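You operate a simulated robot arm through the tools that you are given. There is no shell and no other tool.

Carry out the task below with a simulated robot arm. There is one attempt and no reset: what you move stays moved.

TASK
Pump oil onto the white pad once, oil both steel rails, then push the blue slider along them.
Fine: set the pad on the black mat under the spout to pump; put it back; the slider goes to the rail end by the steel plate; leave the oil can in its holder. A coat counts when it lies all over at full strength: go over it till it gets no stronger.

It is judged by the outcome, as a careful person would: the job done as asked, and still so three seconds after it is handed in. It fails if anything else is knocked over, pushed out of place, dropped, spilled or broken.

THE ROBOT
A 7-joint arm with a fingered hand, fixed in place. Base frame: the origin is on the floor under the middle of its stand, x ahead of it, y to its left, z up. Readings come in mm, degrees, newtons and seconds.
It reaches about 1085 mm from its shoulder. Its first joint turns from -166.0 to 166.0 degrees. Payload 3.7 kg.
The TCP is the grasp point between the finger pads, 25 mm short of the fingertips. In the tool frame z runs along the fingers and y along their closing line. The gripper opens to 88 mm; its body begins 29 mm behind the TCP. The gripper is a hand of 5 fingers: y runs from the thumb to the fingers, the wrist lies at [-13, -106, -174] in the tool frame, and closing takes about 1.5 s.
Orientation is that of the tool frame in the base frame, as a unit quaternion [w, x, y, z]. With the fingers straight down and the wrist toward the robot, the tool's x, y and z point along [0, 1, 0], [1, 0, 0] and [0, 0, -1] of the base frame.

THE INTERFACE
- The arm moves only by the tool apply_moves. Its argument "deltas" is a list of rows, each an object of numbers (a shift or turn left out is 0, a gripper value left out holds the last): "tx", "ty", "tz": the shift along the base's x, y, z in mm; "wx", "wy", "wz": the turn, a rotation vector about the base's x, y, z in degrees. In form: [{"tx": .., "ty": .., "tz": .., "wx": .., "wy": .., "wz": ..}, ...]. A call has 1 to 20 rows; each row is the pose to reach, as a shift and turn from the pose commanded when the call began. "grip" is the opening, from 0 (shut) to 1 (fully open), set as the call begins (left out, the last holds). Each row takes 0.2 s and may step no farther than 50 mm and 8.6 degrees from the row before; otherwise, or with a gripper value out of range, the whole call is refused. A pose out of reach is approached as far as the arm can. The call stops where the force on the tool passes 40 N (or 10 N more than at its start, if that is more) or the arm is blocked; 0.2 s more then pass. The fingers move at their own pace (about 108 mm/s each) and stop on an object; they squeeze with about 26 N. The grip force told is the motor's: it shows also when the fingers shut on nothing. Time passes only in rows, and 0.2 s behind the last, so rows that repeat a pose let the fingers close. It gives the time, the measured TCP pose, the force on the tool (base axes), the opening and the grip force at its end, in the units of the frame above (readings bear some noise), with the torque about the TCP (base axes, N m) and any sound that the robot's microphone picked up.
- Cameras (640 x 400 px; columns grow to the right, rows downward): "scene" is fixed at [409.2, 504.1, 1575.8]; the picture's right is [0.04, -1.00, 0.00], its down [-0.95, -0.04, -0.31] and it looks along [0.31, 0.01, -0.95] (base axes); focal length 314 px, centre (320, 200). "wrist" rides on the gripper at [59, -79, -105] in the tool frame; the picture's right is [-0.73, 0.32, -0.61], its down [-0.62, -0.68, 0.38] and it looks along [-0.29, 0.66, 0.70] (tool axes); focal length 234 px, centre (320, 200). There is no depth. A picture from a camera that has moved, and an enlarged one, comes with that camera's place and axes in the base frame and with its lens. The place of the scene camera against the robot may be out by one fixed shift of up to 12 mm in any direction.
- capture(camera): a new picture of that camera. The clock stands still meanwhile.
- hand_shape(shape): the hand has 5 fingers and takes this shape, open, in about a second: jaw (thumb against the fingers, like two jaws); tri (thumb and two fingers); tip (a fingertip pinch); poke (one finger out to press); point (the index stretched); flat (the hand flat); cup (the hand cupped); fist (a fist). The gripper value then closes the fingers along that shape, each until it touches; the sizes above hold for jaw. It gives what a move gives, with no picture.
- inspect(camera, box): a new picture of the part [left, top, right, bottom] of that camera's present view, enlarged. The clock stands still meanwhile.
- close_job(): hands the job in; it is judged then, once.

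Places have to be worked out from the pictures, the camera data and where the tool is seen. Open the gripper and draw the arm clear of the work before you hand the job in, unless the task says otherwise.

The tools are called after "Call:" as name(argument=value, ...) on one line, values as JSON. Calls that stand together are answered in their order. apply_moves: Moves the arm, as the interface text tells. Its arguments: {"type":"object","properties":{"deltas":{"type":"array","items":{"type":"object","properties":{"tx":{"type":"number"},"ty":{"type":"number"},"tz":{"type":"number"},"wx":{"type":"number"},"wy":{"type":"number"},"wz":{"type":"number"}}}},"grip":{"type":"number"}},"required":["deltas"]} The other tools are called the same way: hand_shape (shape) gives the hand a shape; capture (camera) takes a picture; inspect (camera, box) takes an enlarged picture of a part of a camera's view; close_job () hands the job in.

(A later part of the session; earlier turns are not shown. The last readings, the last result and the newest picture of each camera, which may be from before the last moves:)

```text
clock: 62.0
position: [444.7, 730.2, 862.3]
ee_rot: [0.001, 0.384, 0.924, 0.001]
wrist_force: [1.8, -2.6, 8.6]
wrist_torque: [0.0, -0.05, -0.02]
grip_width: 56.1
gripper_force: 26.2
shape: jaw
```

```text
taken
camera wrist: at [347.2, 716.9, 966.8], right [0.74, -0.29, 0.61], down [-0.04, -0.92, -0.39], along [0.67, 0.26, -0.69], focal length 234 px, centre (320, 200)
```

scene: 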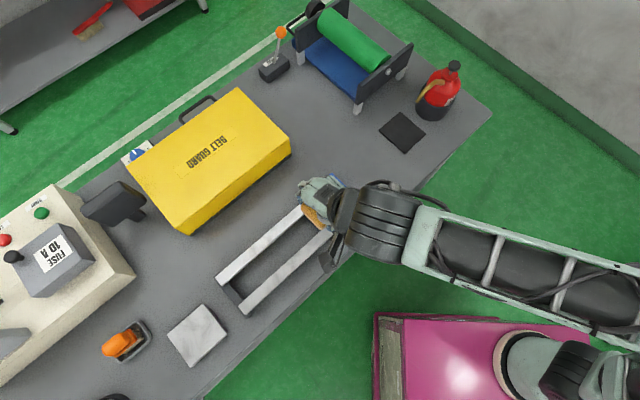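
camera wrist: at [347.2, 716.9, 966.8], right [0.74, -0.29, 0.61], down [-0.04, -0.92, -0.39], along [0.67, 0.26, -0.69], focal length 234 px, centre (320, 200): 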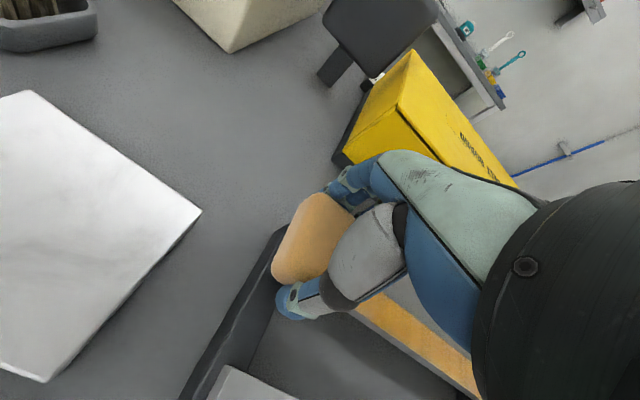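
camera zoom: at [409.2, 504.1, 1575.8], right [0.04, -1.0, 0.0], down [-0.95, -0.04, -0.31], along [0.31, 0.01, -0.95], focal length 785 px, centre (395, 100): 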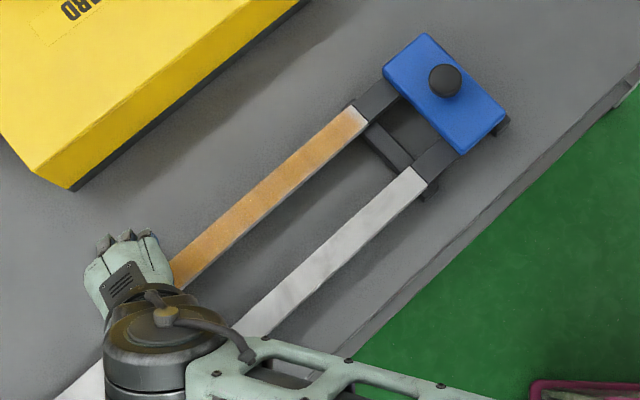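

Call:
inspect(camera="scene", box=[290, 170, 350, 220])

Call:
inspect(camera="scene", box=[230, 200, 320, 270])

```text
8.00 times, centred on (320, 195) of scene
camera zoom: at [409.2, 504.1, 1575.8], right [0.04, -1.0, 0.0], down [-0.95, -0.04, -0.31], along [0.31, 0.01, -0.95], focal length 2511 px, centre (320, 240)
```

zoom: 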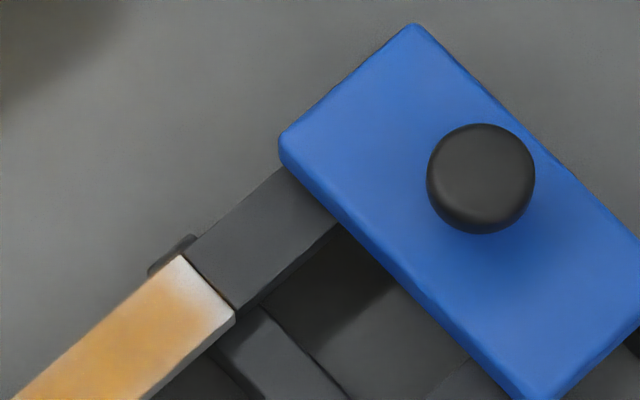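

```text
5.71 times, centred on (275, 235) of scene
camera zoom: at [409.2, 504.1, 1575.8], right [0.04, -1.0, 0.0], down [-0.95, -0.04, -0.31], along [0.31, 0.01, -0.95], focal length 1793 px, centre (577, 0)
```

zoom: 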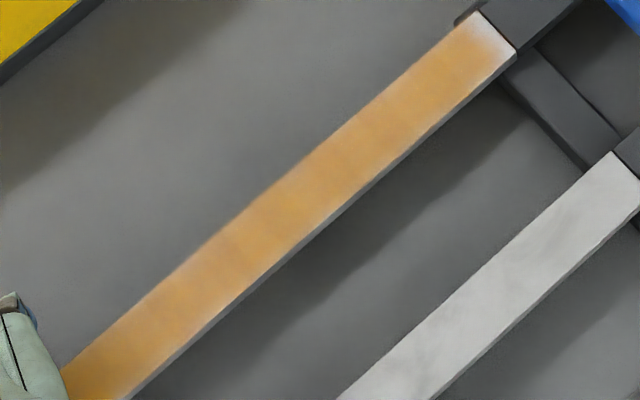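

The coat is building, but the last few mm at the slider end are still faint and a second layer is needed. First I'll work the plate end with short strokes past the edge, then wipe back toward the slider.

Call:
apply_moves(deltas=[{"tx": -4.2, "ty": 4.2, "tz": -0.2}, {"tx": -8, "ty": 8, "tz": -0.3}, {"tx": -4.2, "ty": 4.2, "tz": -0.2}, {"tx": 0, "ty": 0, "tz": 0}, {"tx": 8.6, "ty": -8.8, "tz": 0.15}, {"tx": 17.2, "ty": -17.6, "tz": 0.35}, {"tx": 25.8, "ty": -26.4, "tz": 0.55}, {"tx": 34.4, "ty": -35.2, "tz": 0.75}, {"tx": 43, "ty": -44, "tz": 1.0}, {"tx": 51.5, "ty": -52.8, "tz": 1.2}, {"tx": 60.1, "ty": -61.6, "tz": 1.4}, {"tx": 68.7, "ty": -70.4, "tz": 1.55}, {"tx": 77.3, "ty": -79.2, "tz": 1.7}, {"tx": 85.9, "ty": -88, "tz": 1.75}, {"tx": 94.5, "ty": -96.8, "tz": 1.6}, {"tx": 103.1, "ty": -105.6, "tz": 1.45}, {"tx": 111.7, "ty": -114.4, "tz": 1.25}, {"tx": 120.3, "ty": -123.2, "tz": 1.1}, {"tx": 128.9, "ty": -132, "tz": 0.95}, {"tx": 137.4, "ty": -140.8, "tz": 0.8}])

Call:
inspect(camera="scene", box=[200, 160, 380, 320])

Call:
capture(camera="wrist")

```text
clock: 66.2
position: [584.5, 588.3, 863.6]
ee_rot: [0.001, 0.383, 0.924, 0.0]
wrist_force: [-0.1, 0.5, 0.9]
wrist_torque: [0.0, 0.0, 0.01]
grip_width: 55.7
gripper_force: 25.7
shape: jaw
```

```text
2.50 times, centred on (290, 240) of scene
camera zoom: at [409.2, 504.1, 1575.8], right [0.04, -1.0, 0.0], down [-0.95, -0.04, -0.31], along [0.31, 0.01, -0.95], focal length 785 px, centre (395, 100)
```

zoom: 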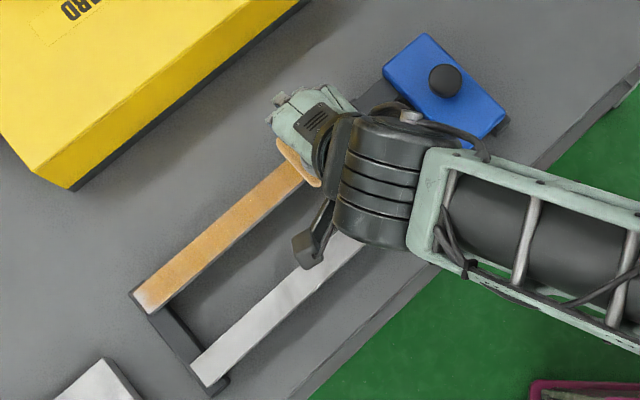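

```text
taken
camera wrist: at [486.2, 574.7, 967.6], right [0.74, -0.29, 0.61], down [-0.04, -0.92, -0.38], along [0.67, 0.26, -0.7], focal length 234 px, centre (320, 200)
```

wrist: 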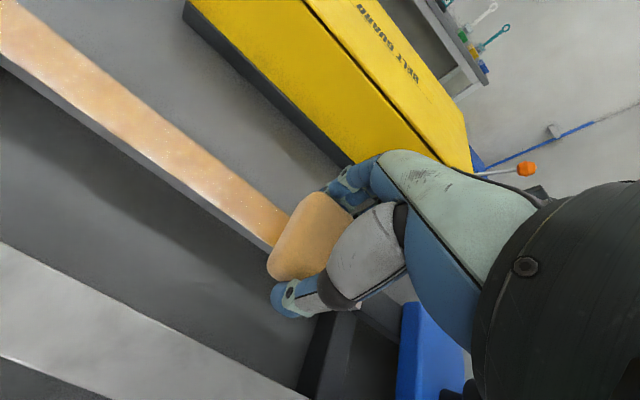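

Pressure is light here, so I'll lower slightly and continue toward the slider. At the same time I'll turn the hand about 24° so its fingers swing away from the slider, letting the pad reach the very end of the steel.

Call:
apply_moves(deltas=[{"tx": 0, "ty": 0, "tz": -1}, {"tx": 8.6, "ty": -8.7, "tz": -1.1, "wz": 6}, {"tx": 17.2, "ty": -17.4, "tz": -1.2, "wz": 12}, {"tx": 25.8, "ty": -26.1, "tz": -1.2, "wz": 18}, {"tx": 33, "ty": -33.4, "tz": -1.2, "wz": 24}, {"tx": 33, "ty": -33.4, "tz": -1.2, "wz": 24}])

Call:
capture(camera="wrist")

Call:
inspect(camera="scene", box=[240, 140, 380, 260])

```text
clock: 67.6
position: [617.0, 554.1, 862.9]
ee_rot: [0.001, 0.182, 0.983, 0.001]
wrist_force: [0.5, 1.0, 5.0]
wrist_torque: [0.02, 0.02, -0.03]
grip_width: 55.7
gripper_force: 26.3
shape: jaw
```

```text
taken
camera wrist: at [532.7, 502.7, 966.9], right [0.79, 0.04, 0.61], down [0.34, -0.86, -0.39], along [0.51, 0.51, -0.69], focal length 234 px, centre (320, 200)
```

wrist: 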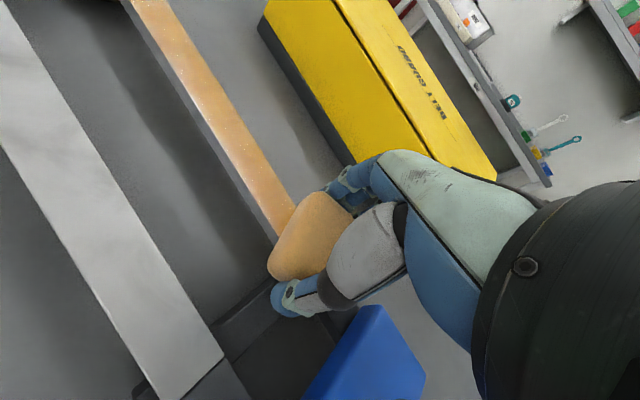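

```text
3.33 times, centred on (310, 200) of scene
camera zoom: at [409.2, 504.1, 1575.8], right [0.04, -1.0, 0.0], down [-0.95, -0.04, -0.31], along [0.31, 0.01, -0.95], focal length 1046 px, centre (353, 200)
```

zoom: 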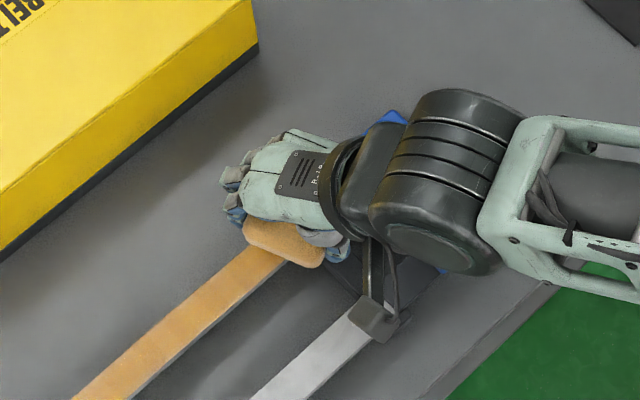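

The hand is turned and the slider is clear of the thumb. I'll push on 12 mm to cover the steel's very end, then make short strokes there.

Call:
apply_moves(deltas=[{"tx": 3, "ty": -3, "tz": -0.4}, {"tx": 6, "ty": -6, "tz": -0.4}, {"tx": 9, "ty": -9, "tz": -0.4}, {"tx": 9, "ty": -9, "tz": -0.4}])

Call:
capture(camera="wrist")

```text
clock: 68.6
position: [625.3, 545.5, 863.0]
ee_rot: [0.001, 0.183, 0.983, 0.002]
wrist_force: [-2.3, 3.4, 12.7]
wrist_torque: [0.09, 0.01, 0.0]
grip_width: 56.0
gripper_force: 26.0
shape: jaw
```

```text
taken
camera wrist: at [541.6, 494.5, 966.1], right [0.79, 0.04, 0.61], down [0.34, -0.86, -0.39], along [0.51, 0.51, -0.69], focal length 234 px, centre (320, 200)
```

wrist: 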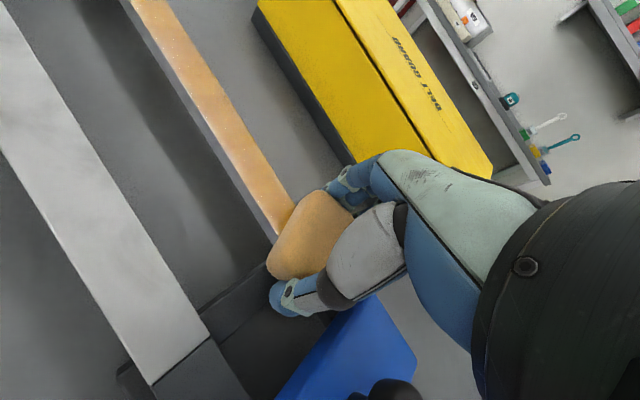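

Good contact, 12.7 N. Now a few short strokes over the last 20 mm at the slider end.

Call:
apply_moves(deltas=[{"tx": -4.2, "ty": 4.2}, {"tx": -8.5, "ty": 8.5}, {"tx": -12.7, "ty": 12.7}, {"tx": -8.5, "ty": 8.5}, {"tx": -4.2, "ty": 4.2}, {"tx": 0, "ty": 0}, {"tx": 2.5, "ty": -2.5}, {"tx": -3, "ty": 3}, {"tx": -8.5, "ty": 8.5}, {"tx": -14, "ty": 14}, {"tx": -8.5, "ty": 8.5}, {"tx": -3, "ty": 3}, {"tx": 2.5, "ty": -2.5}, {"tx": 2.5, "ty": -2.5}])

Call:
capture(camera="wrist")

```text
clock: 71.6
position: [627.5, 542.3, 860.8]
ee_rot: [-0.001, 0.182, 0.983, 0.001]
wrist_force: [-2.0, 2.1, 7.0]
wrist_torque: [0.06, 0.07, 0.02]
grip_width: 55.8
gripper_force: 25.9
shape: jaw
```

```text
taken
camera wrist: at [543.5, 491.5, 964.8], right [0.79, 0.04, 0.61], down [0.34, -0.86, -0.39], along [0.51, 0.51, -0.69], focal length 234 px, centre (320, 200)
```

wrist: 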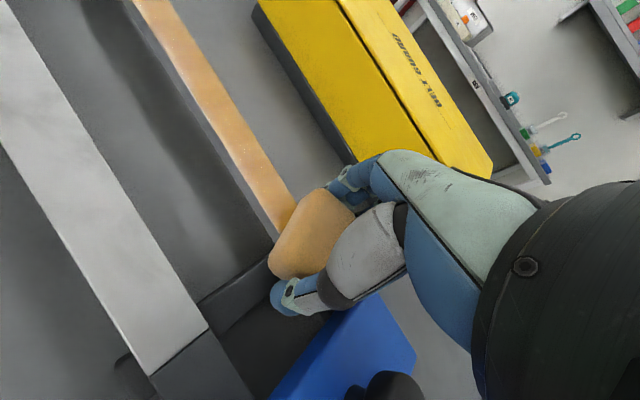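

The pad has crept up slightly in the grip, so I'll use gentler pressure from now on. Next is a full stroke to the plate end, keeping this hand angle.

Call:
apply_moves(deltas=[{"tx": -9.2, "ty": 9.4, "tz": 0}, {"tx": -18.5, "ty": 18.9, "tz": 0.05}, {"tx": -27.7, "ty": 28.3, "tz": 0.15}, {"tx": -37, "ty": 37.7, "tz": 0.3}, {"tx": -46.2, "ty": 47.2, "tz": 0.45}, {"tx": -55.4, "ty": 56.6, "tz": 0.6}, {"tx": -64.7, "ty": 66, "tz": 0.75}, {"tx": -73.9, "ty": 75.4, "tz": 0.95}, {"tx": -83.2, "ty": 84.9, "tz": 1.1}, {"tx": -92.4, "ty": 94.3, "tz": 1.25}, {"tx": -101.6, "ty": 103.7, "tz": 1.35}, {"tx": -110.9, "ty": 113.2, "tz": 1.25}, {"tx": -120.1, "ty": 122.6, "tz": 1.05}, {"tx": -129.4, "ty": 132, "tz": 0.9}, {"tx": -138.6, "ty": 141.5, "tz": 0.65}, {"tx": -147.8, "ty": 150.9, "tz": 0.4}, {"tx": -157.1, "ty": 160.3, "tz": 0.2}, {"tx": -166.3, "ty": 169.7, "tz": 0}, {"tx": -175.6, "ty": 179.2, "tz": -0.2}, {"tx": -184.8, "ty": 188.6, "tz": -0.4}])

Call:
inspect(camera="scene", box=[230, 170, 350, 270])

Call:
capture(camera="wrist")

```text
clock: 75.8
position: [443.9, 731.6, 860.7]
ee_rot: [0.0, 0.183, 0.983, 0.001]
wrist_force: [0.7, -0.8, 6.0]
wrist_torque: [-0.04, -0.03, 0.01]
grip_width: 55.7
gripper_force: 26.1
shape: jaw
```

```text
4.00 times, centred on (290, 220) of scene
camera zoom: at [409.2, 504.1, 1575.8], right [0.04, -1.0, 0.0], down [-0.95, -0.04, -0.31], along [0.31, 0.01, -0.95], focal length 1255 px, centre (440, 120)
```

zoom: 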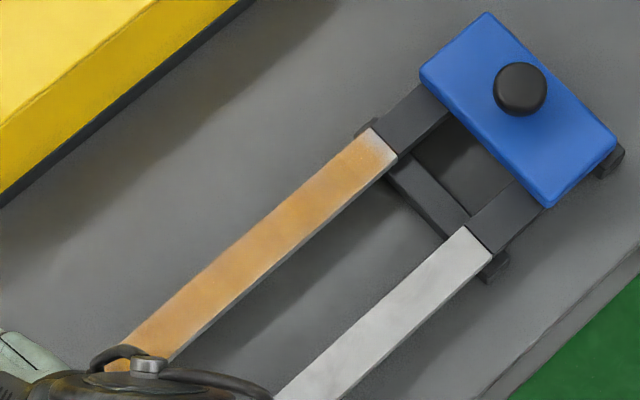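

```text
taken
camera wrist: at [359.2, 680.2, 964.7], right [0.79, 0.04, 0.61], down [0.34, -0.86, -0.39], along [0.51, 0.51, -0.69], focal length 234 px, centre (320, 200)
```

wrist: 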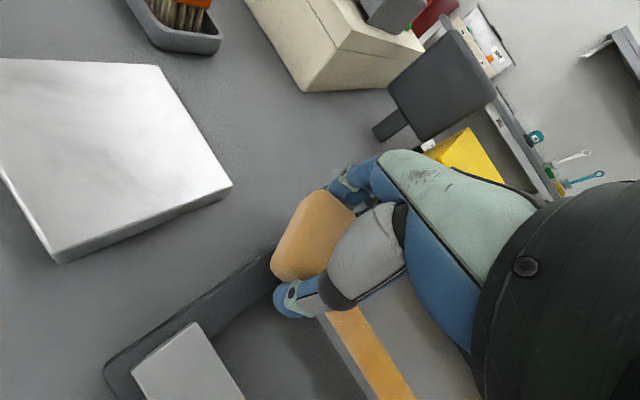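

Call:
inspect(camera="scene", box=[295, 180, 335, 220])

Call:
inspect(camera="scene", box=[255, 195, 315, 250])

```text
10.00 times, centred on (315, 200) of scene
camera zoom: at [409.2, 504.1, 1575.8], right [0.04, -1.0, 0.0], down [-0.95, -0.04, -0.31], along [0.31, 0.01, -0.95], focal length 3138 px, centre (370, 200)
```

zoom: 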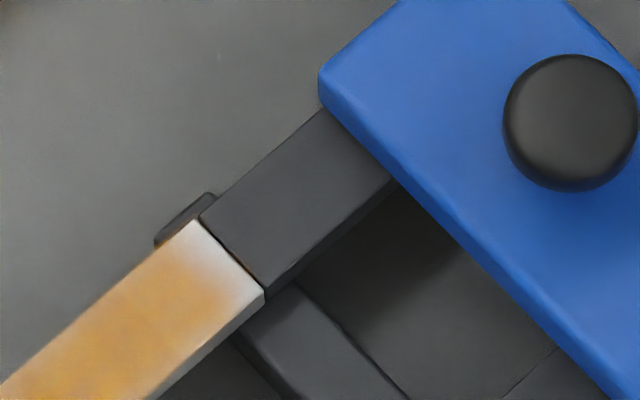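

```text
7.27 times, centred on (285, 222) of scene
camera zoom: at [409.2, 504.1, 1575.8], right [0.04, -1.0, 0.0], down [-0.95, -0.04, -0.31], along [0.31, 0.01, -0.95], focal length 2282 px, centre (574, 36)
```

zoom: 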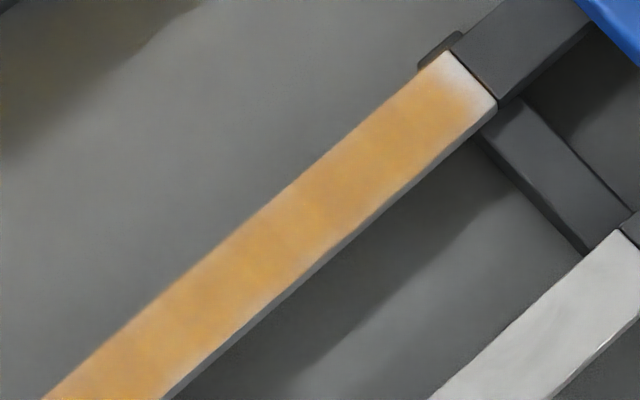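

The body of the far rail now looks evenly coated, but the last few mm at the slider end remain faint. I'll work the plate end briefly, then stroke back to the slider side and look closely there.

Call:
apply_moves(deltas=[{"tx": -5, "ty": 5, "tz": -0.2}, {"tx": -8, "ty": 8, "tz": -0.2}, {"tx": 0, "ty": 0, "tz": 0}, {"tx": 9.2, "ty": -9.4, "tz": 0.2}, {"tx": 18.5, "ty": -18.9, "tz": 0.4}, {"tx": 27.7, "ty": -28.3, "tz": 0.6}, {"tx": 37, "ty": -37.7, "tz": 0.8}, {"tx": 46.2, "ty": -47.2, "tz": 1.05}, {"tx": 55.4, "ty": -56.6, "tz": 1.3}, {"tx": 64.7, "ty": -66, "tz": 1.45}, {"tx": 73.9, "ty": -75.4, "tz": 1.65}, {"tx": 83.2, "ty": -84.9, "tz": 1.75}, {"tx": 92.4, "ty": -94.3, "tz": 1.65}, {"tx": 101.6, "ty": -103.7, "tz": 1.5}, {"tx": 110.9, "ty": -113.2, "tz": 1.35}, {"tx": 120.1, "ty": -122.6, "tz": 1.15}, {"tx": 129.4, "ty": -132, "tz": 1.0}, {"tx": 138.6, "ty": -141.5, "tz": 0.85}, {"tx": 147.8, "ty": -150.9, "tz": 0.7}, {"tx": 157.1, "ty": -160.3, "tz": 0.55}])

Call:
inspect(camera="scene", box=[200, 200, 300, 290])

Call:
capture(camera="wrist")

```text
clock: 80.0
position: [601.2, 567.9, 862.3]
ee_rot: [0.0, 0.182, 0.983, 0.001]
wrist_force: [-0.2, -0.1, -0.8]
wrist_torque: [0.0, 0.02, 0.02]
grip_width: 56.1
gripper_force: 26.1
shape: jaw
```

```text
4.44 times, centred on (250, 245) of scene
camera zoom: at [409.2, 504.1, 1575.8], right [0.04, -1.0, 0.0], down [-0.95, -0.04, -0.31], along [0.31, 0.01, -0.95], focal length 1395 px, centre (631, 0)
```

zoom: 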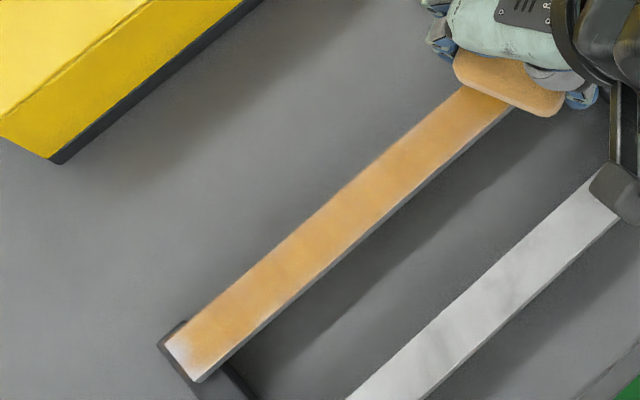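

```text
taken
camera wrist: at [517.4, 517.2, 966.4], right [0.79, 0.04, 0.61], down [0.34, -0.86, -0.39], along [0.51, 0.51, -0.69], focal length 234 px, centre (320, 200)
```

wrist: 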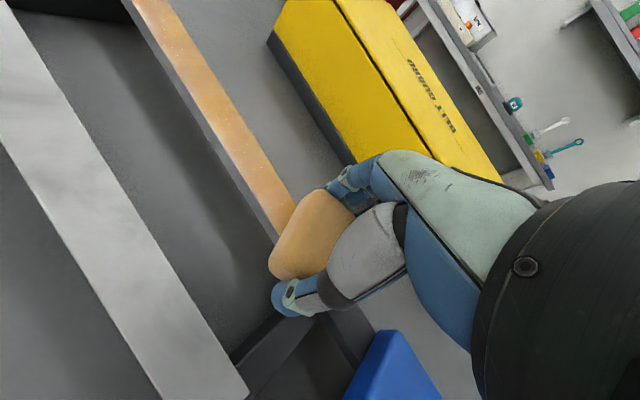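

Both ends still have faint tips, and contact was lost in the last stretch (force ≈0). I'll turn a bit further, restore contact, and work the slider end with the pad reaching further over.

Call:
apply_moves(deltas=[{"wz": 4, "tz": -0.7}, {"wz": 8, "tz": -1.4}, {"wz": 8, "tz": -1.4}])

```text
clock: 80.8
position: [601.1, 569.7, 861.1]
ee_rot: [-0.001, 0.113, 0.994, 0.002]
wrist_force: [2.2, 0.4, 5.6]
wrist_torque: [0.04, -0.06, -0.05]
grip_width: 55.8
gripper_force: 26.2
shape: jaw
```

Call:
apply_moves(deltas=[{"tx": 5, "ty": -5, "tz": -0.1}, {"tx": 10, "ty": -10, "tz": -0.2}, {"tx": 15, "ty": -15, "tz": -0.3}, {"tx": 20, "ty": -20.5, "tz": -0.4}, {"tx": 24, "ty": -25, "tz": -0.5}, {"tx": 28, "ty": -29, "tz": -0.5}, {"tx": 28, "ty": -29, "tz": -0.5}])

Call:
capture(camera="wrist")

Call:
inspect(camera="scene", box=[270, 160, 370, 240])

```text
clock: 82.4
position: [629.8, 540.0, 860.3]
ee_rot: [0.0, 0.114, 0.994, 0.001]
wrist_force: [-3.1, 3.5, 11.6]
wrist_torque: [0.08, 0.07, 0.05]
grip_width: 56.0
gripper_force: 25.9
shape: jaw
```

```text
taken
camera wrist: at [552.8, 477.7, 964.1], right [0.78, 0.15, 0.61], down [0.45, -0.8, -0.39], along [0.43, 0.58, -0.69], focal length 234 px, centre (320, 200)
```

wrist: 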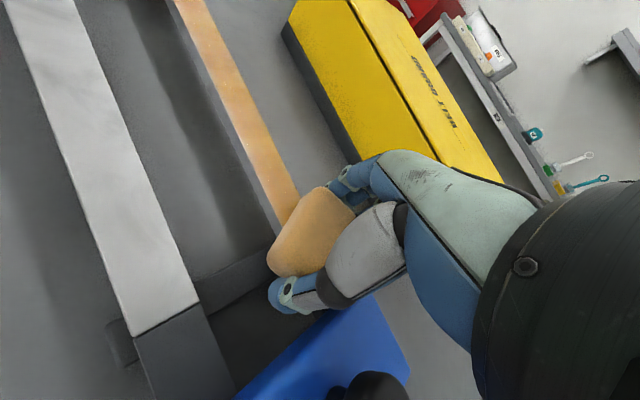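

```text
5.00 times, centred on (320, 200) of scene
camera zoom: at [409.2, 504.1, 1575.8], right [0.04, -1.0, 0.0], down [-0.95, -0.04, -0.31], along [0.31, 0.01, -0.95], focal length 1569 px, centre (320, 200)
```

zoom: 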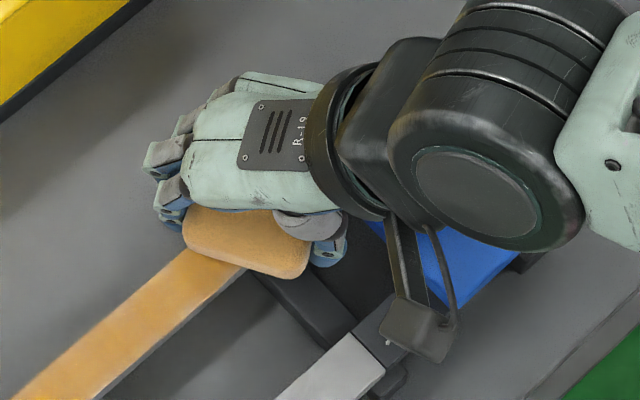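

Call:
apply_moves(deltas=[{"tx": 1.5, "ty": -1.5}, {"tx": -2, "ty": 2}, {"tx": -5.5, "ty": 5.5}, {"tx": -2, "ty": 2}, {"tx": 1.5, "ty": -1.5}, {"tx": -2, "ty": 2}, {"tx": -5.5, "ty": 5.5}, {"tx": -2, "ty": 2}, {"tx": 1.5, "ty": -1.5}, {"tx": 1.5, "ty": -1.5}, {"tx": -2, "ty": 2}, {"tx": -5.5, "ty": 5.5}, {"tx": -10, "ty": 10}, {"tx": -16, "ty": 16}, {"tx": -24, "ty": 24}, {"tx": -32, "ty": 32}, {"tx": -40, "ty": 40}, {"tx": -48, "ty": 48}])

Call:
inspect(camera="scene", box=[295, 180, 335, 220])

Call:
capture(camera="wrist")

```text
clock: 86.2
position: [580.0, 589.0, 861.4]
ee_rot: [0.0, 0.113, 0.994, 0.001]
wrist_force: [2.1, -0.7, 4.7]
wrist_torque: [0.01, -0.02, -0.02]
grip_width: 56.1
gripper_force: 25.8
shape: jaw
```

```text
10.00 times, centred on (315, 200) of scene
camera zoom: at [409.2, 504.1, 1575.8], right [0.04, -1.0, 0.0], down [-0.95, -0.04, -0.31], along [0.31, 0.01, -0.95], focal length 3138 px, centre (370, 200)
```

zoom: 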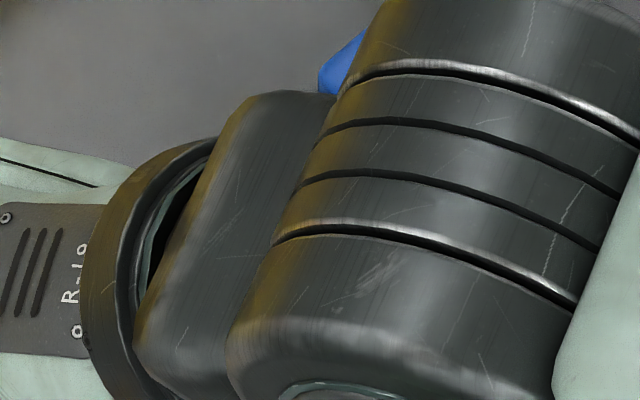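

```text
taken
camera wrist: at [504.3, 527.9, 964.1], right [0.78, 0.15, 0.61], down [0.45, -0.8, -0.39], along [0.43, 0.58, -0.7], focal length 234 px, centre (320, 200)
```

wrist: 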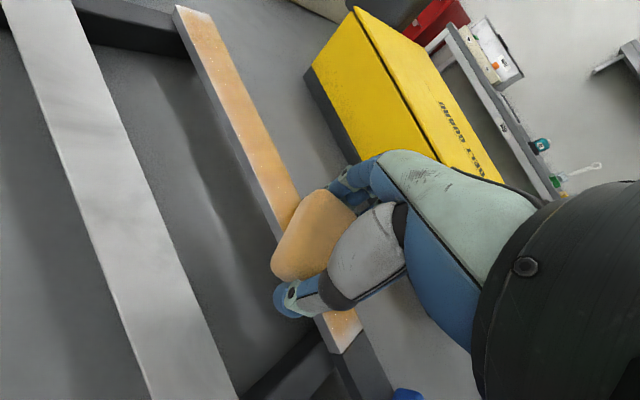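

Call:
inspect(camera="wrist", box=[290, 280, 410, 370])

Call:
inspect(camera="wrist", box=[140, 0, 300, 120])

```text
4.44 times, centred on (350, 325) of wrist
camera zoom: at [504.3, 527.9, 964.1], right [0.78, 0.15, 0.61], down [0.45, -0.8, -0.39], along [0.43, 0.58, -0.7], focal length 1041 px, centre (187, -356)
```

zoom: 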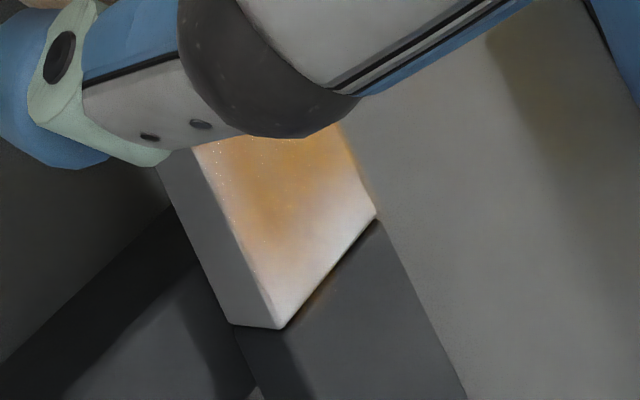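

```text
3.33 times, centred on (220, 60) of wrist
camera zoom: at [504.3, 527.9, 964.1], right [0.78, 0.15, 0.61], down [0.45, -0.8, -0.39], along [0.43, 0.58, -0.7], focal length 781 px, centre (653, 667)
```

zoom: 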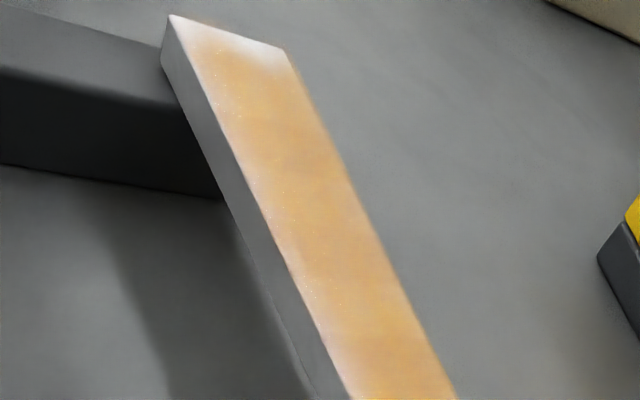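

At both ends the coat fades over the last ~8 mm, and slightly along the long edges too, which may partly be how the coat is drawn. I'll stroke to the plate end and work that end with the pad well past the edge, then compare.

Call:
apply_moves(deltas=[{"tx": -9.2, "ty": 9.4, "tz": 0.15}, {"tx": -18.5, "ty": 18.9, "tz": 0.3}, {"tx": -27.7, "ty": 28.3, "tz": 0.5}, {"tx": -37, "ty": 37.7, "tz": 0.65}, {"tx": -46.2, "ty": 47.2, "tz": 0.8}, {"tx": -55.4, "ty": 56.6, "tz": 0.9}, {"tx": -64.7, "ty": 66, "tz": 0.8}, {"tx": -73.9, "ty": 75.4, "tz": 0.6}, {"tx": -83.2, "ty": 84.9, "tz": 0.45}, {"tx": -92.4, "ty": 94.3, "tz": 0.2}, {"tx": -101.6, "ty": 103.7, "tz": -0.05}, {"tx": -110.9, "ty": 113.2, "tz": -0.25}, {"tx": -120.1, "ty": 122.6, "tz": -0.45}, {"tx": -129.4, "ty": 132, "tz": -0.65}, {"tx": -138.6, "ty": 141.5, "tz": -0.85}, {"tx": -141.6, "ty": 144.6, "tz": -0.9}, {"tx": -145.5, "ty": 148.5, "tz": -1.0}, {"tx": -141.6, "ty": 144.6, "tz": -0.9}, {"tx": -145.5, "ty": 148.5, "tz": -1.0}, {"tx": -148.3, "ty": 151.3, "tz": -1.0}])

Call:
inspect(camera="scene", box=[295, 180, 335, 220])

Call:
inspect(camera="scene", box=[230, 170, 350, 270])

Call:
capture(camera="wrist")

```text
clock: 90.4
position: [431.6, 740.5, 858.5]
ee_rot: [0.0, 0.113, 0.994, 0.001]
wrist_force: [3.3, -2.1, 9.3]
wrist_torque: [-0.2, -0.07, 0.07]
grip_width: 56.1
gripper_force: 25.6
shape: jaw
```

```text
10.00 times, centred on (315, 200) of scene
camera zoom: at [409.2, 504.1, 1575.8], right [0.04, -1.0, 0.0], down [-0.95, -0.04, -0.31], along [0.31, 0.01, -0.95], focal length 3138 px, centre (370, 200)
```

zoom: 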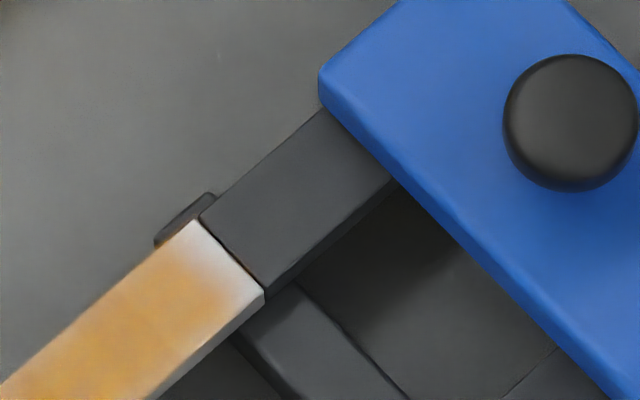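

```text
4.00 times, centred on (290, 220) of scene
camera zoom: at [409.2, 504.1, 1575.8], right [0.04, -1.0, 0.0], down [-0.95, -0.04, -0.31], along [0.31, 0.01, -0.95], focal length 1255 px, centre (440, 120)
```

zoom: 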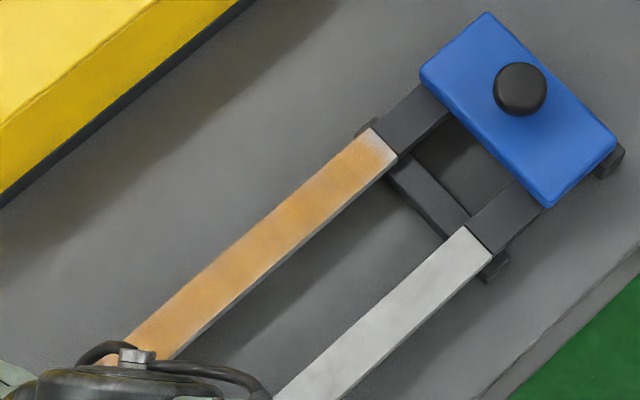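

```text
taken
camera wrist: at [355.7, 678.7, 962.8], right [0.78, 0.15, 0.61], down [0.45, -0.8, -0.38], along [0.43, 0.58, -0.69], focal length 234 px, centre (320, 200)
```

wrist: 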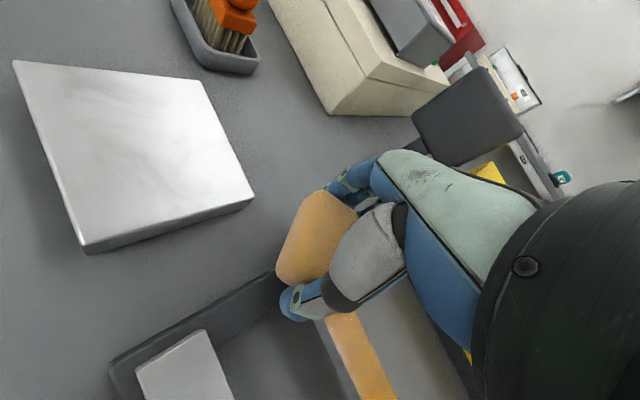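

Call:
inspect(camera="scene", box=[255, 195, 315, 250])

```text
7.27 times, centred on (285, 222) of scene
camera zoom: at [409.2, 504.1, 1575.8], right [0.04, -1.0, 0.0], down [-0.95, -0.04, -0.31], along [0.31, 0.01, -0.95], focal length 2282 px, centre (574, 36)
```

zoom: 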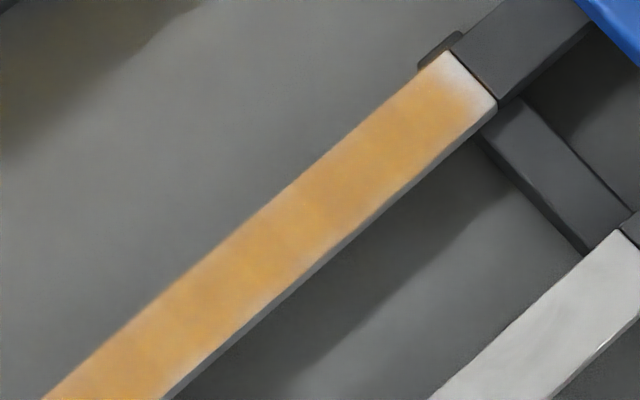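

The coat on the far rail looks the same as before the last pass, so it has reached full strength. I'll lift off, turn back to 45° and move over the middle of the near rail.

Call:
apply_moves(deltas=[{"tz": 8}, {"tz": 20}, {"tx": 10, "ty": -34, "tz": 25, "wz": -6.5}, {"tx": 21, "ty": -68, "tz": 25, "wz": -13}, {"tx": 32, "ty": -103, "tz": 25, "wz": -19.5}, {"tx": 42, "ty": -137, "tz": 25, "wz": -26}, {"tx": 52.8, "ty": -171.3, "tz": 25, "wz": -32}, {"tx": 52.8, "ty": -171.3, "tz": 25, "wz": -32}])

Call:
capture(camera="wrist")

Call:
inspect(camera="scene", box=[190, 160, 370, 320])

```text
clock: 92.2
position: [480.7, 570.6, 883.8]
ee_rot: [0.0, 0.383, 0.924, 0.001]
wrist_force: [1.4, 0.7, 0.4]
wrist_torque: [-0.01, -0.01, 0.01]
grip_width: 56.2
gripper_force: 26.4
shape: jaw
```

```text
taken
camera wrist: at [381.7, 558.6, 987.0], right [0.74, -0.29, 0.61], down [-0.04, -0.92, -0.39], along [0.67, 0.26, -0.69], focal length 234 px, centre (320, 200)
```

wrist: 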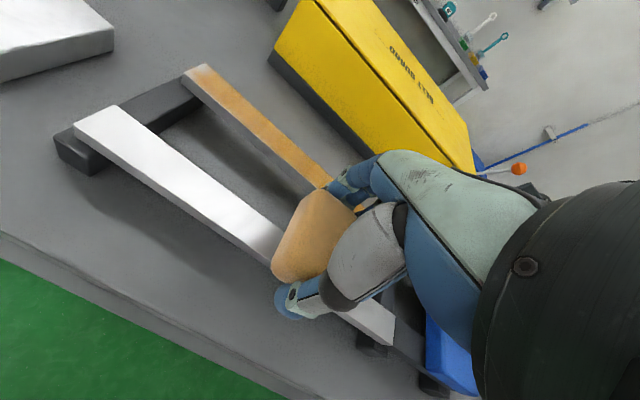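

```text
2.50 times, centred on (280, 240) of scene
camera zoom: at [409.2, 504.1, 1575.8], right [0.04, -1.0, 0.0], down [-0.95, -0.04, -0.31], along [0.31, 0.01, -0.95], focal length 785 px, centre (420, 100)
```

zoom: 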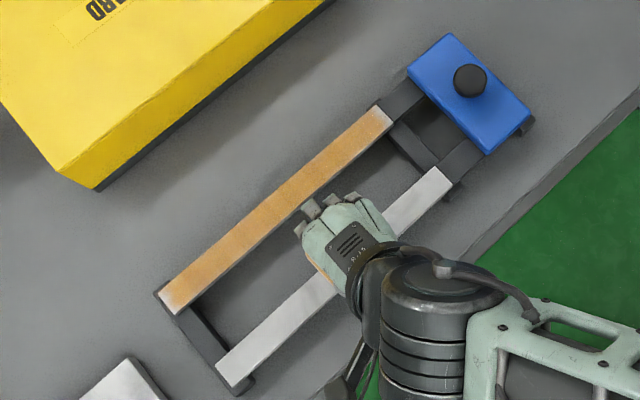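

Call:
inspect(camera="scene", box=[210, 180, 340, 290])

Call:
inspect(camera="scene", box=[210, 260, 250, 295])

Call:
inspect(camera="wrist", box=[150, 40, 350, 200])

```text
3.64 times, centred on (275, 235) of scene
camera zoom: at [409.2, 504.1, 1575.8], right [0.04, -1.0, 0.0], down [-0.95, -0.04, -0.31], along [0.31, 0.01, -0.95], focal length 1141 px, centre (484, 73)
```

zoom: 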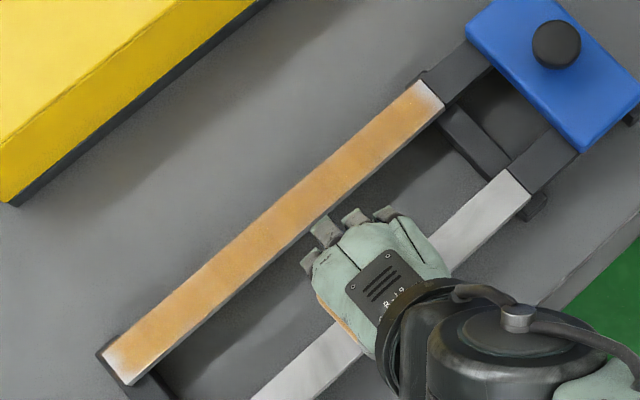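

```text
11.43 times, centred on (230, 278) of scene
camera zoom: at [409.2, 504.1, 1575.8], right [0.04, -1.0, 0.0], down [-0.95, -0.04, -0.31], along [0.31, 0.01, -0.95], focal length 3587 px, centre (1349, -686)
```

zoom: 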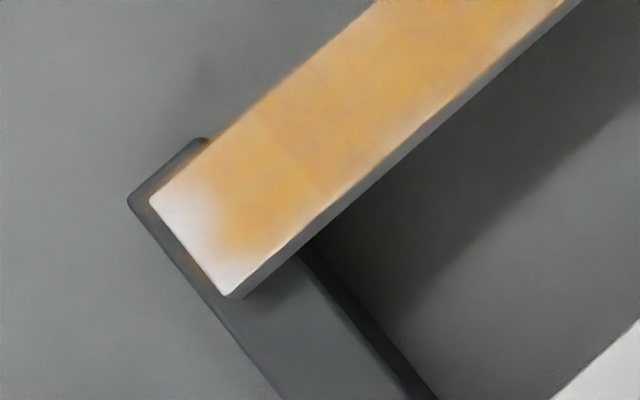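

```text
2.50 times, centred on (250, 120) of wrist
camera zoom: at [381.7, 558.6, 987.0], right [0.74, -0.29, 0.61], down [-0.04, -0.92, -0.39], along [0.67, 0.26, -0.69], focal length 585 px, centre (495, 400)
```

zoom: 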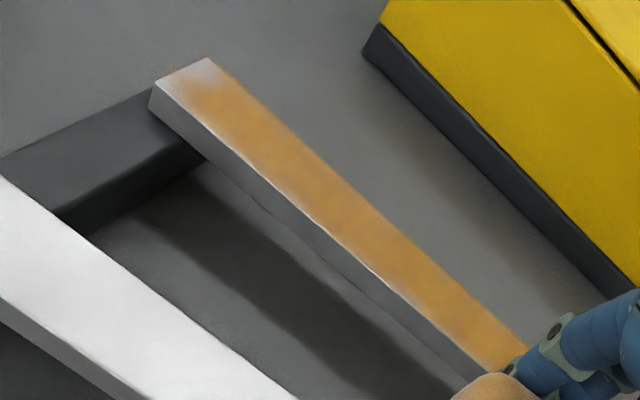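

Rail 1's coat is uniform except for a soft fade right at its borders. Before the near rail I'll rest the pad on it and regrip slightly higher, because the pad has crept about 5 mm up into the fingers.

Call:
apply_moves(deltas=[{"tx": 2, "ty": -1, "tz": -8}, {"tx": 2, "ty": -1, "tz": -16}, {"tx": 2, "ty": -1, "tz": -22}, {"tx": 2, "ty": -1, "tz": -22}])

```text
clock: 93.2
position: [485.4, 569.9, 862.7]
ee_rot: [0.0, 0.383, 0.924, 0.001]
wrist_force: [0.3, -0.1, -0.8]
wrist_torque: [-0.02, -0.01, 0.0]
grip_width: 55.8
gripper_force: 26.0
shape: jaw
```

Call:
apply_moves(deltas=[{"tz": -1}, {"tz": -2}, {"tz": -3}, {"tz": -3}])

```text
clock: 94.2
position: [486.5, 567.8, 859.9]
ee_rot: [0.0, 0.384, 0.923, 0.002]
wrist_force: [-0.8, 0.6, 5.7]
wrist_torque: [0.05, -0.03, 0.0]
grip_width: 56.4
gripper_force: 26.1
shape: jaw
```

The pad rests on the near rail, centred. I'll open, raise 6 mm, and close again.

Call:
apply_moves(deltas=[{"tz": 0.5}, {"tz": 0.5}, {"tz": 0.5}, {"tz": 0.5}, {"tz": 0.5}], grip=0.85)

Call:
capture(camera="wrist")

```text
clock: 95.4
position: [487.6, 569.8, 860.4]
ee_rot: [0.0, 0.384, 0.923, 0.0]
wrist_force: [-0.2, 0.0, 0.1]
wrist_torque: [-0.02, 0.01, 0.01]
grip_width: 74.5
gripper_force: 0.1
shape: jaw
```

```text
taken
camera wrist: at [388.2, 556.0, 963.8], right [0.74, -0.29, 0.61], down [-0.04, -0.92, -0.39], along [0.67, 0.26, -0.69], focal length 234 px, centre (320, 200)
```

wrist: 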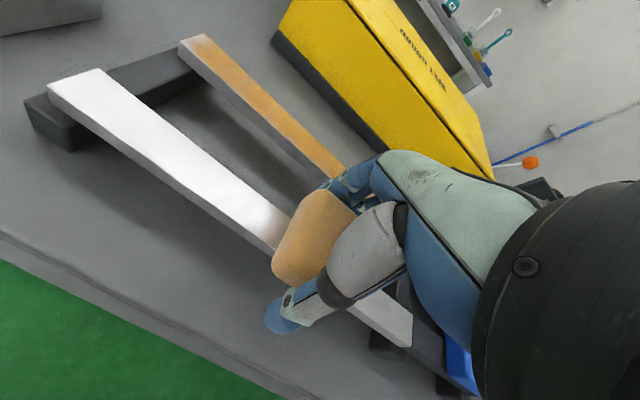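

The pad stays put on the rail. I'll raise 6 mm and regrip.

Call:
apply_moves(deltas=[{"tz": 3}, {"tz": 6}, {"tz": 6}])

Call:
apply_moves(deltas=[{}, {}, {}, {}, {}, {}, {}], grip=0)

Call:
capture(camera="wrist")

```text
clock: 96.2
position: [486.1, 568.7, 865.2]
ee_rot: [0.0, 0.382, 0.924, 0.001]
wrist_force: [0.0, 0.5, 0.2]
wrist_torque: [0.04, 0.01, 0.04]
grip_width: 74.6
gripper_force: 0.0
shape: jaw
```

```text
clock: 97.8
position: [486.7, 570.7, 865.1]
ee_rot: [0.001, 0.384, 0.924, 0.001]
wrist_force: [-0.3, -0.2, 0.2]
wrist_torque: [-0.01, 0.04, 0.01]
grip_width: 56.6
gripper_force: 26.0
shape: jaw
```

```text
taken
camera wrist: at [388.1, 556.5, 969.5], right [0.74, -0.29, 0.61], down [-0.04, -0.92, -0.39], along [0.67, 0.26, -0.69], focal length 234 px, centre (320, 200)
```

wrist: 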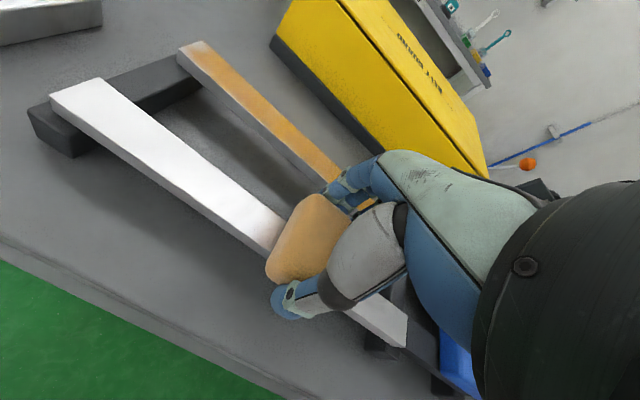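

Regripped, with about 30 mm of pad below the TCP. I'll start the near rail at its plate end, with the pad overlapping the edge.

Call:
apply_moves(deltas=[{"tz": 6}, {"tx": -27, "ty": 26.6, "tz": 6}, {"tx": -55, "ty": 53.2, "tz": 6}, {"tx": -82, "ty": 79.8, "tz": 6}, {"tx": -109.5, "ty": 106.4, "tz": 6}, {"tx": -109.5, "ty": 106.4, "tz": 2}, {"tx": -109.5, "ty": 106.4, "tz": -1}, {"tx": -109.5, "ty": 106.4, "tz": -1}])

Call:
capture(camera="wrist")

```text
clock: 99.6
position: [376.2, 675.2, 865.3]
ee_rot: [0.0, 0.382, 0.924, 0.002]
wrist_force: [-1.5, 0.6, 8.1]
wrist_torque: [-0.03, 0.02, 0.01]
grip_width: 56.4
gripper_force: 26.0
shape: jaw
```

```text
taken
camera wrist: at [277.4, 663.2, 968.6], right [0.74, -0.29, 0.61], down [-0.04, -0.92, -0.39], along [0.67, 0.26, -0.69], focal length 234 px, centre (320, 200)
```

wrist: 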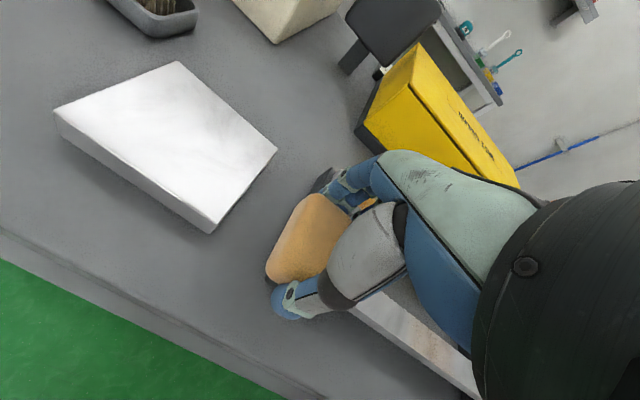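

In contact at 8 N over the end. I'll work the end with short strokes, then move along to see what coat is left there.

Call:
apply_moves(deltas=[{"tx": 5, "ty": -5}, {"tx": 0, "ty": 0}, {"tx": -5, "ty": 5}, {"tx": 0, "ty": 0}, {"tx": 5, "ty": -5}, {"tx": 0, "ty": 0}, {"tx": -5, "ty": 5}, {"tx": 0, "ty": 0}, {"tx": 8.6, "ty": -8.8, "tz": 0.1}, {"tx": 17.2, "ty": -17.6, "tz": 0.2}, {"tx": 25.8, "ty": -26.4, "tz": 0.3}, {"tx": 34.4, "ty": -35.2, "tz": 0.4}, {"tx": 43, "ty": -44, "tz": 0.6}, {"tx": 51.5, "ty": -52.8, "tz": 0.7}, {"tx": 60.1, "ty": -61.6, "tz": 0.8}])

Call:
capture(camera="wrist")

Call:
inspect(camera="scene", box=[210, 250, 270, 320])

```text
clock: 102.8
position: [436.6, 613.1, 865.0]
ee_rot: [0.001, 0.382, 0.924, 0.0]
wrist_force: [0.0, -0.9, 0.4]
wrist_torque: [0.03, 0.02, -0.01]
grip_width: 56.3
gripper_force: 25.2
shape: jaw
```

```text
taken
camera wrist: at [339.6, 600.0, 969.2], right [0.74, -0.29, 0.61], down [-0.04, -0.92, -0.38], along [0.67, 0.26, -0.69], focal length 234 px, centre (320, 200)
```

wrist: 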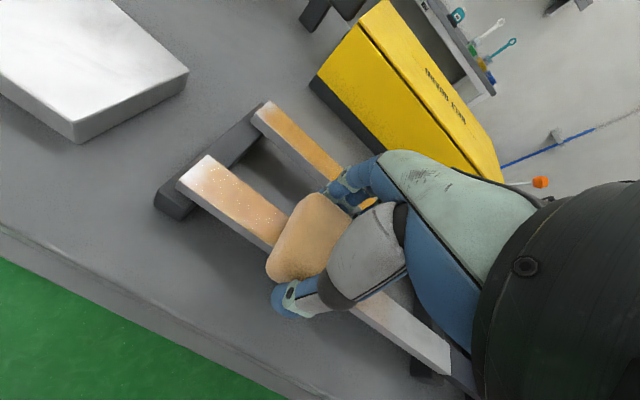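

```text
5.71 times, centred on (240, 285) of scene
camera zoom: at [409.2, 504.1, 1575.8], right [0.04, -1.0, 0.0], down [-0.95, -0.04, -0.31], along [0.31, 0.01, -0.95], focal length 1793 px, centre (777, -286)
```

zoom: 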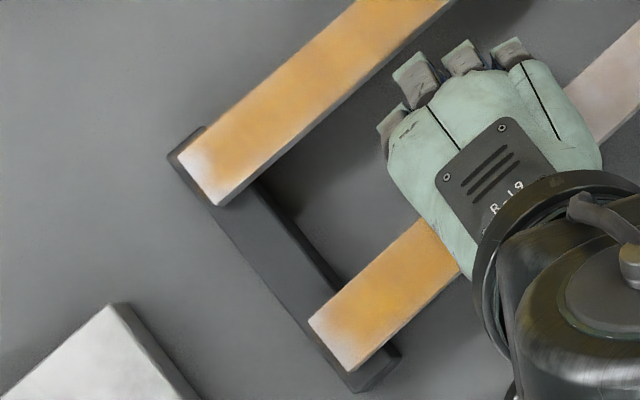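

The near rail takes the coat well. Force is low here, so I lower 1 mm and continue toward the slider.

Call:
apply_moves(deltas=[{"tz": -1.0}, {"tx": 9.2, "ty": -9.4, "tz": -1.0}, {"tx": 18.5, "ty": -18.9, "tz": -1.0}, {"tx": 27.7, "ty": -28.3, "tz": -1.0}, {"tx": 37, "ty": -37.7, "tz": -1.0}])

```text
clock: 104.0
position: [474.6, 575.7, 863.6]
ee_rot: [0.0, 0.383, 0.924, 0.002]
wrist_force: [-4.5, 2.7, 15.2]
wrist_torque: [0.08, 0.06, 0.0]
grip_width: 55.9
gripper_force: 25.9
shape: jaw
```

Call:
apply_moves(deltas=[{"tx": 9.2, "ty": -9.4, "tz": 0.5}, {"tx": 18.5, "ty": -18.9, "tz": 0.5}, {"tx": 27.7, "ty": -28.3, "tz": 0.5}, {"tx": 37, "ty": -37.7, "tz": 0.5}, {"tx": 46.2, "ty": -47.1, "tz": 0.5}])

```text
clock: 105.2
position: [520.8, 527.4, 864.6]
ee_rot: [-0.001, 0.383, 0.924, 0.001]
wrist_force: [-0.5, 0.1, 3.7]
wrist_torque: [0.03, 0.06, -0.01]
grip_width: 56.1
gripper_force: 26.1
shape: jaw
```

Call:
apply_moves(deltas=[{"tx": 9.5, "ty": -7.5, "tz": -0.3, "wz": 7.5}, {"tx": 18.5, "ty": -15.5, "tz": -0.5, "wz": 15}, {"tx": 27, "ty": -23.5, "tz": -0.6, "wz": 22.5}, {"tx": 35, "ty": -31.5, "tz": -0.7, "wz": 30}, {"tx": 35, "ty": -31.5, "tz": -0.7, "wz": 30}])

Call:
capture(camera="wrist")

Call:
inspect(camera="scene", box=[250, 160, 370, 260])

```text
clock: 106.4
position: [554.4, 496.1, 863.1]
ee_rot: [-0.001, 0.131, 0.991, 0.002]
wrist_force: [-2.1, 2.7, 11.3]
wrist_torque: [0.05, 0.03, -0.09]
grip_width: 55.6
gripper_force: 25.5
shape: jaw
```

```text
taken
camera wrist: at [477.3, 437.6, 968.0], right [0.78, 0.12, 0.61], down [0.43, -0.82, -0.39], along [0.45, 0.56, -0.69], focal length 234 px, centre (320, 200)
```

wrist: 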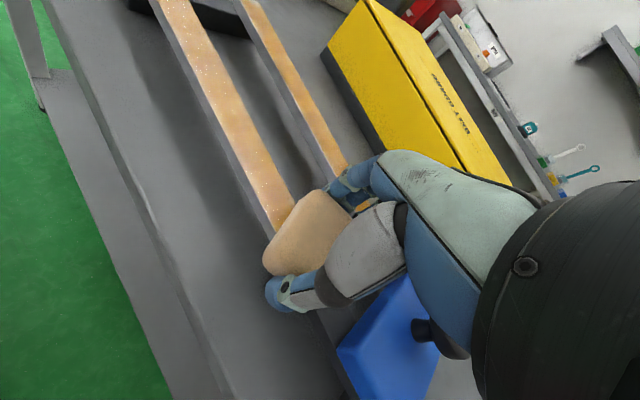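

```text
4.00 times, centred on (310, 210) of scene
camera zoom: at [409.2, 504.1, 1575.8], right [0.04, -1.0, 0.0], down [-0.95, -0.04, -0.31], along [0.31, 0.01, -0.95], focal length 1255 px, centre (360, 160)
```

zoom: 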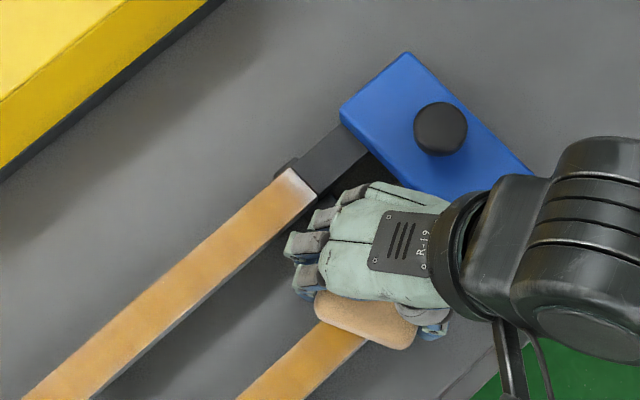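

I continue to the slider end of the near rail in small steps.

Call:
apply_moves(deltas=[{"tx": 4.2, "ty": -3}, {"tx": 8, "ty": -6.5}, {"tx": 12, "ty": -10}, {"tx": 16, "ty": -14}, {"tx": 18, "ty": -16.5}, {"tx": 18, "ty": -16.5}])

Call:
capture(camera="wrist")

```text
clock: 107.8
position: [573.9, 480.8, 863.6]
ee_rot: [0.0, 0.132, 0.991, 0.001]
wrist_force: [-0.9, 2.0, 6.6]
wrist_torque: [0.07, 0.04, -0.02]
grip_width: 55.5
gripper_force: 25.7
shape: jaw
```

```text
taken
camera wrist: at [495.6, 420.9, 968.3], right [0.78, 0.12, 0.61], down [0.43, -0.82, -0.39], along [0.45, 0.56, -0.69], focal length 234 px, centre (320, 200)
```

wrist: 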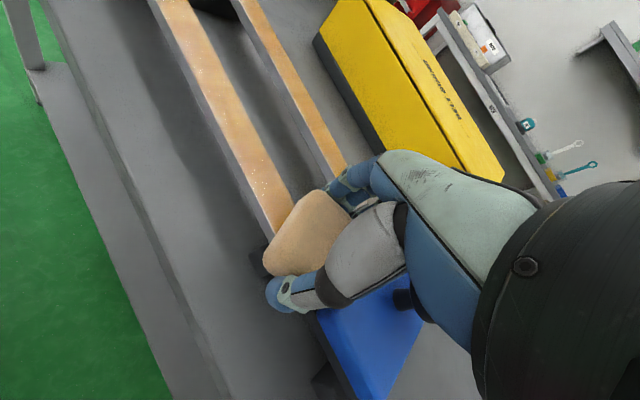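

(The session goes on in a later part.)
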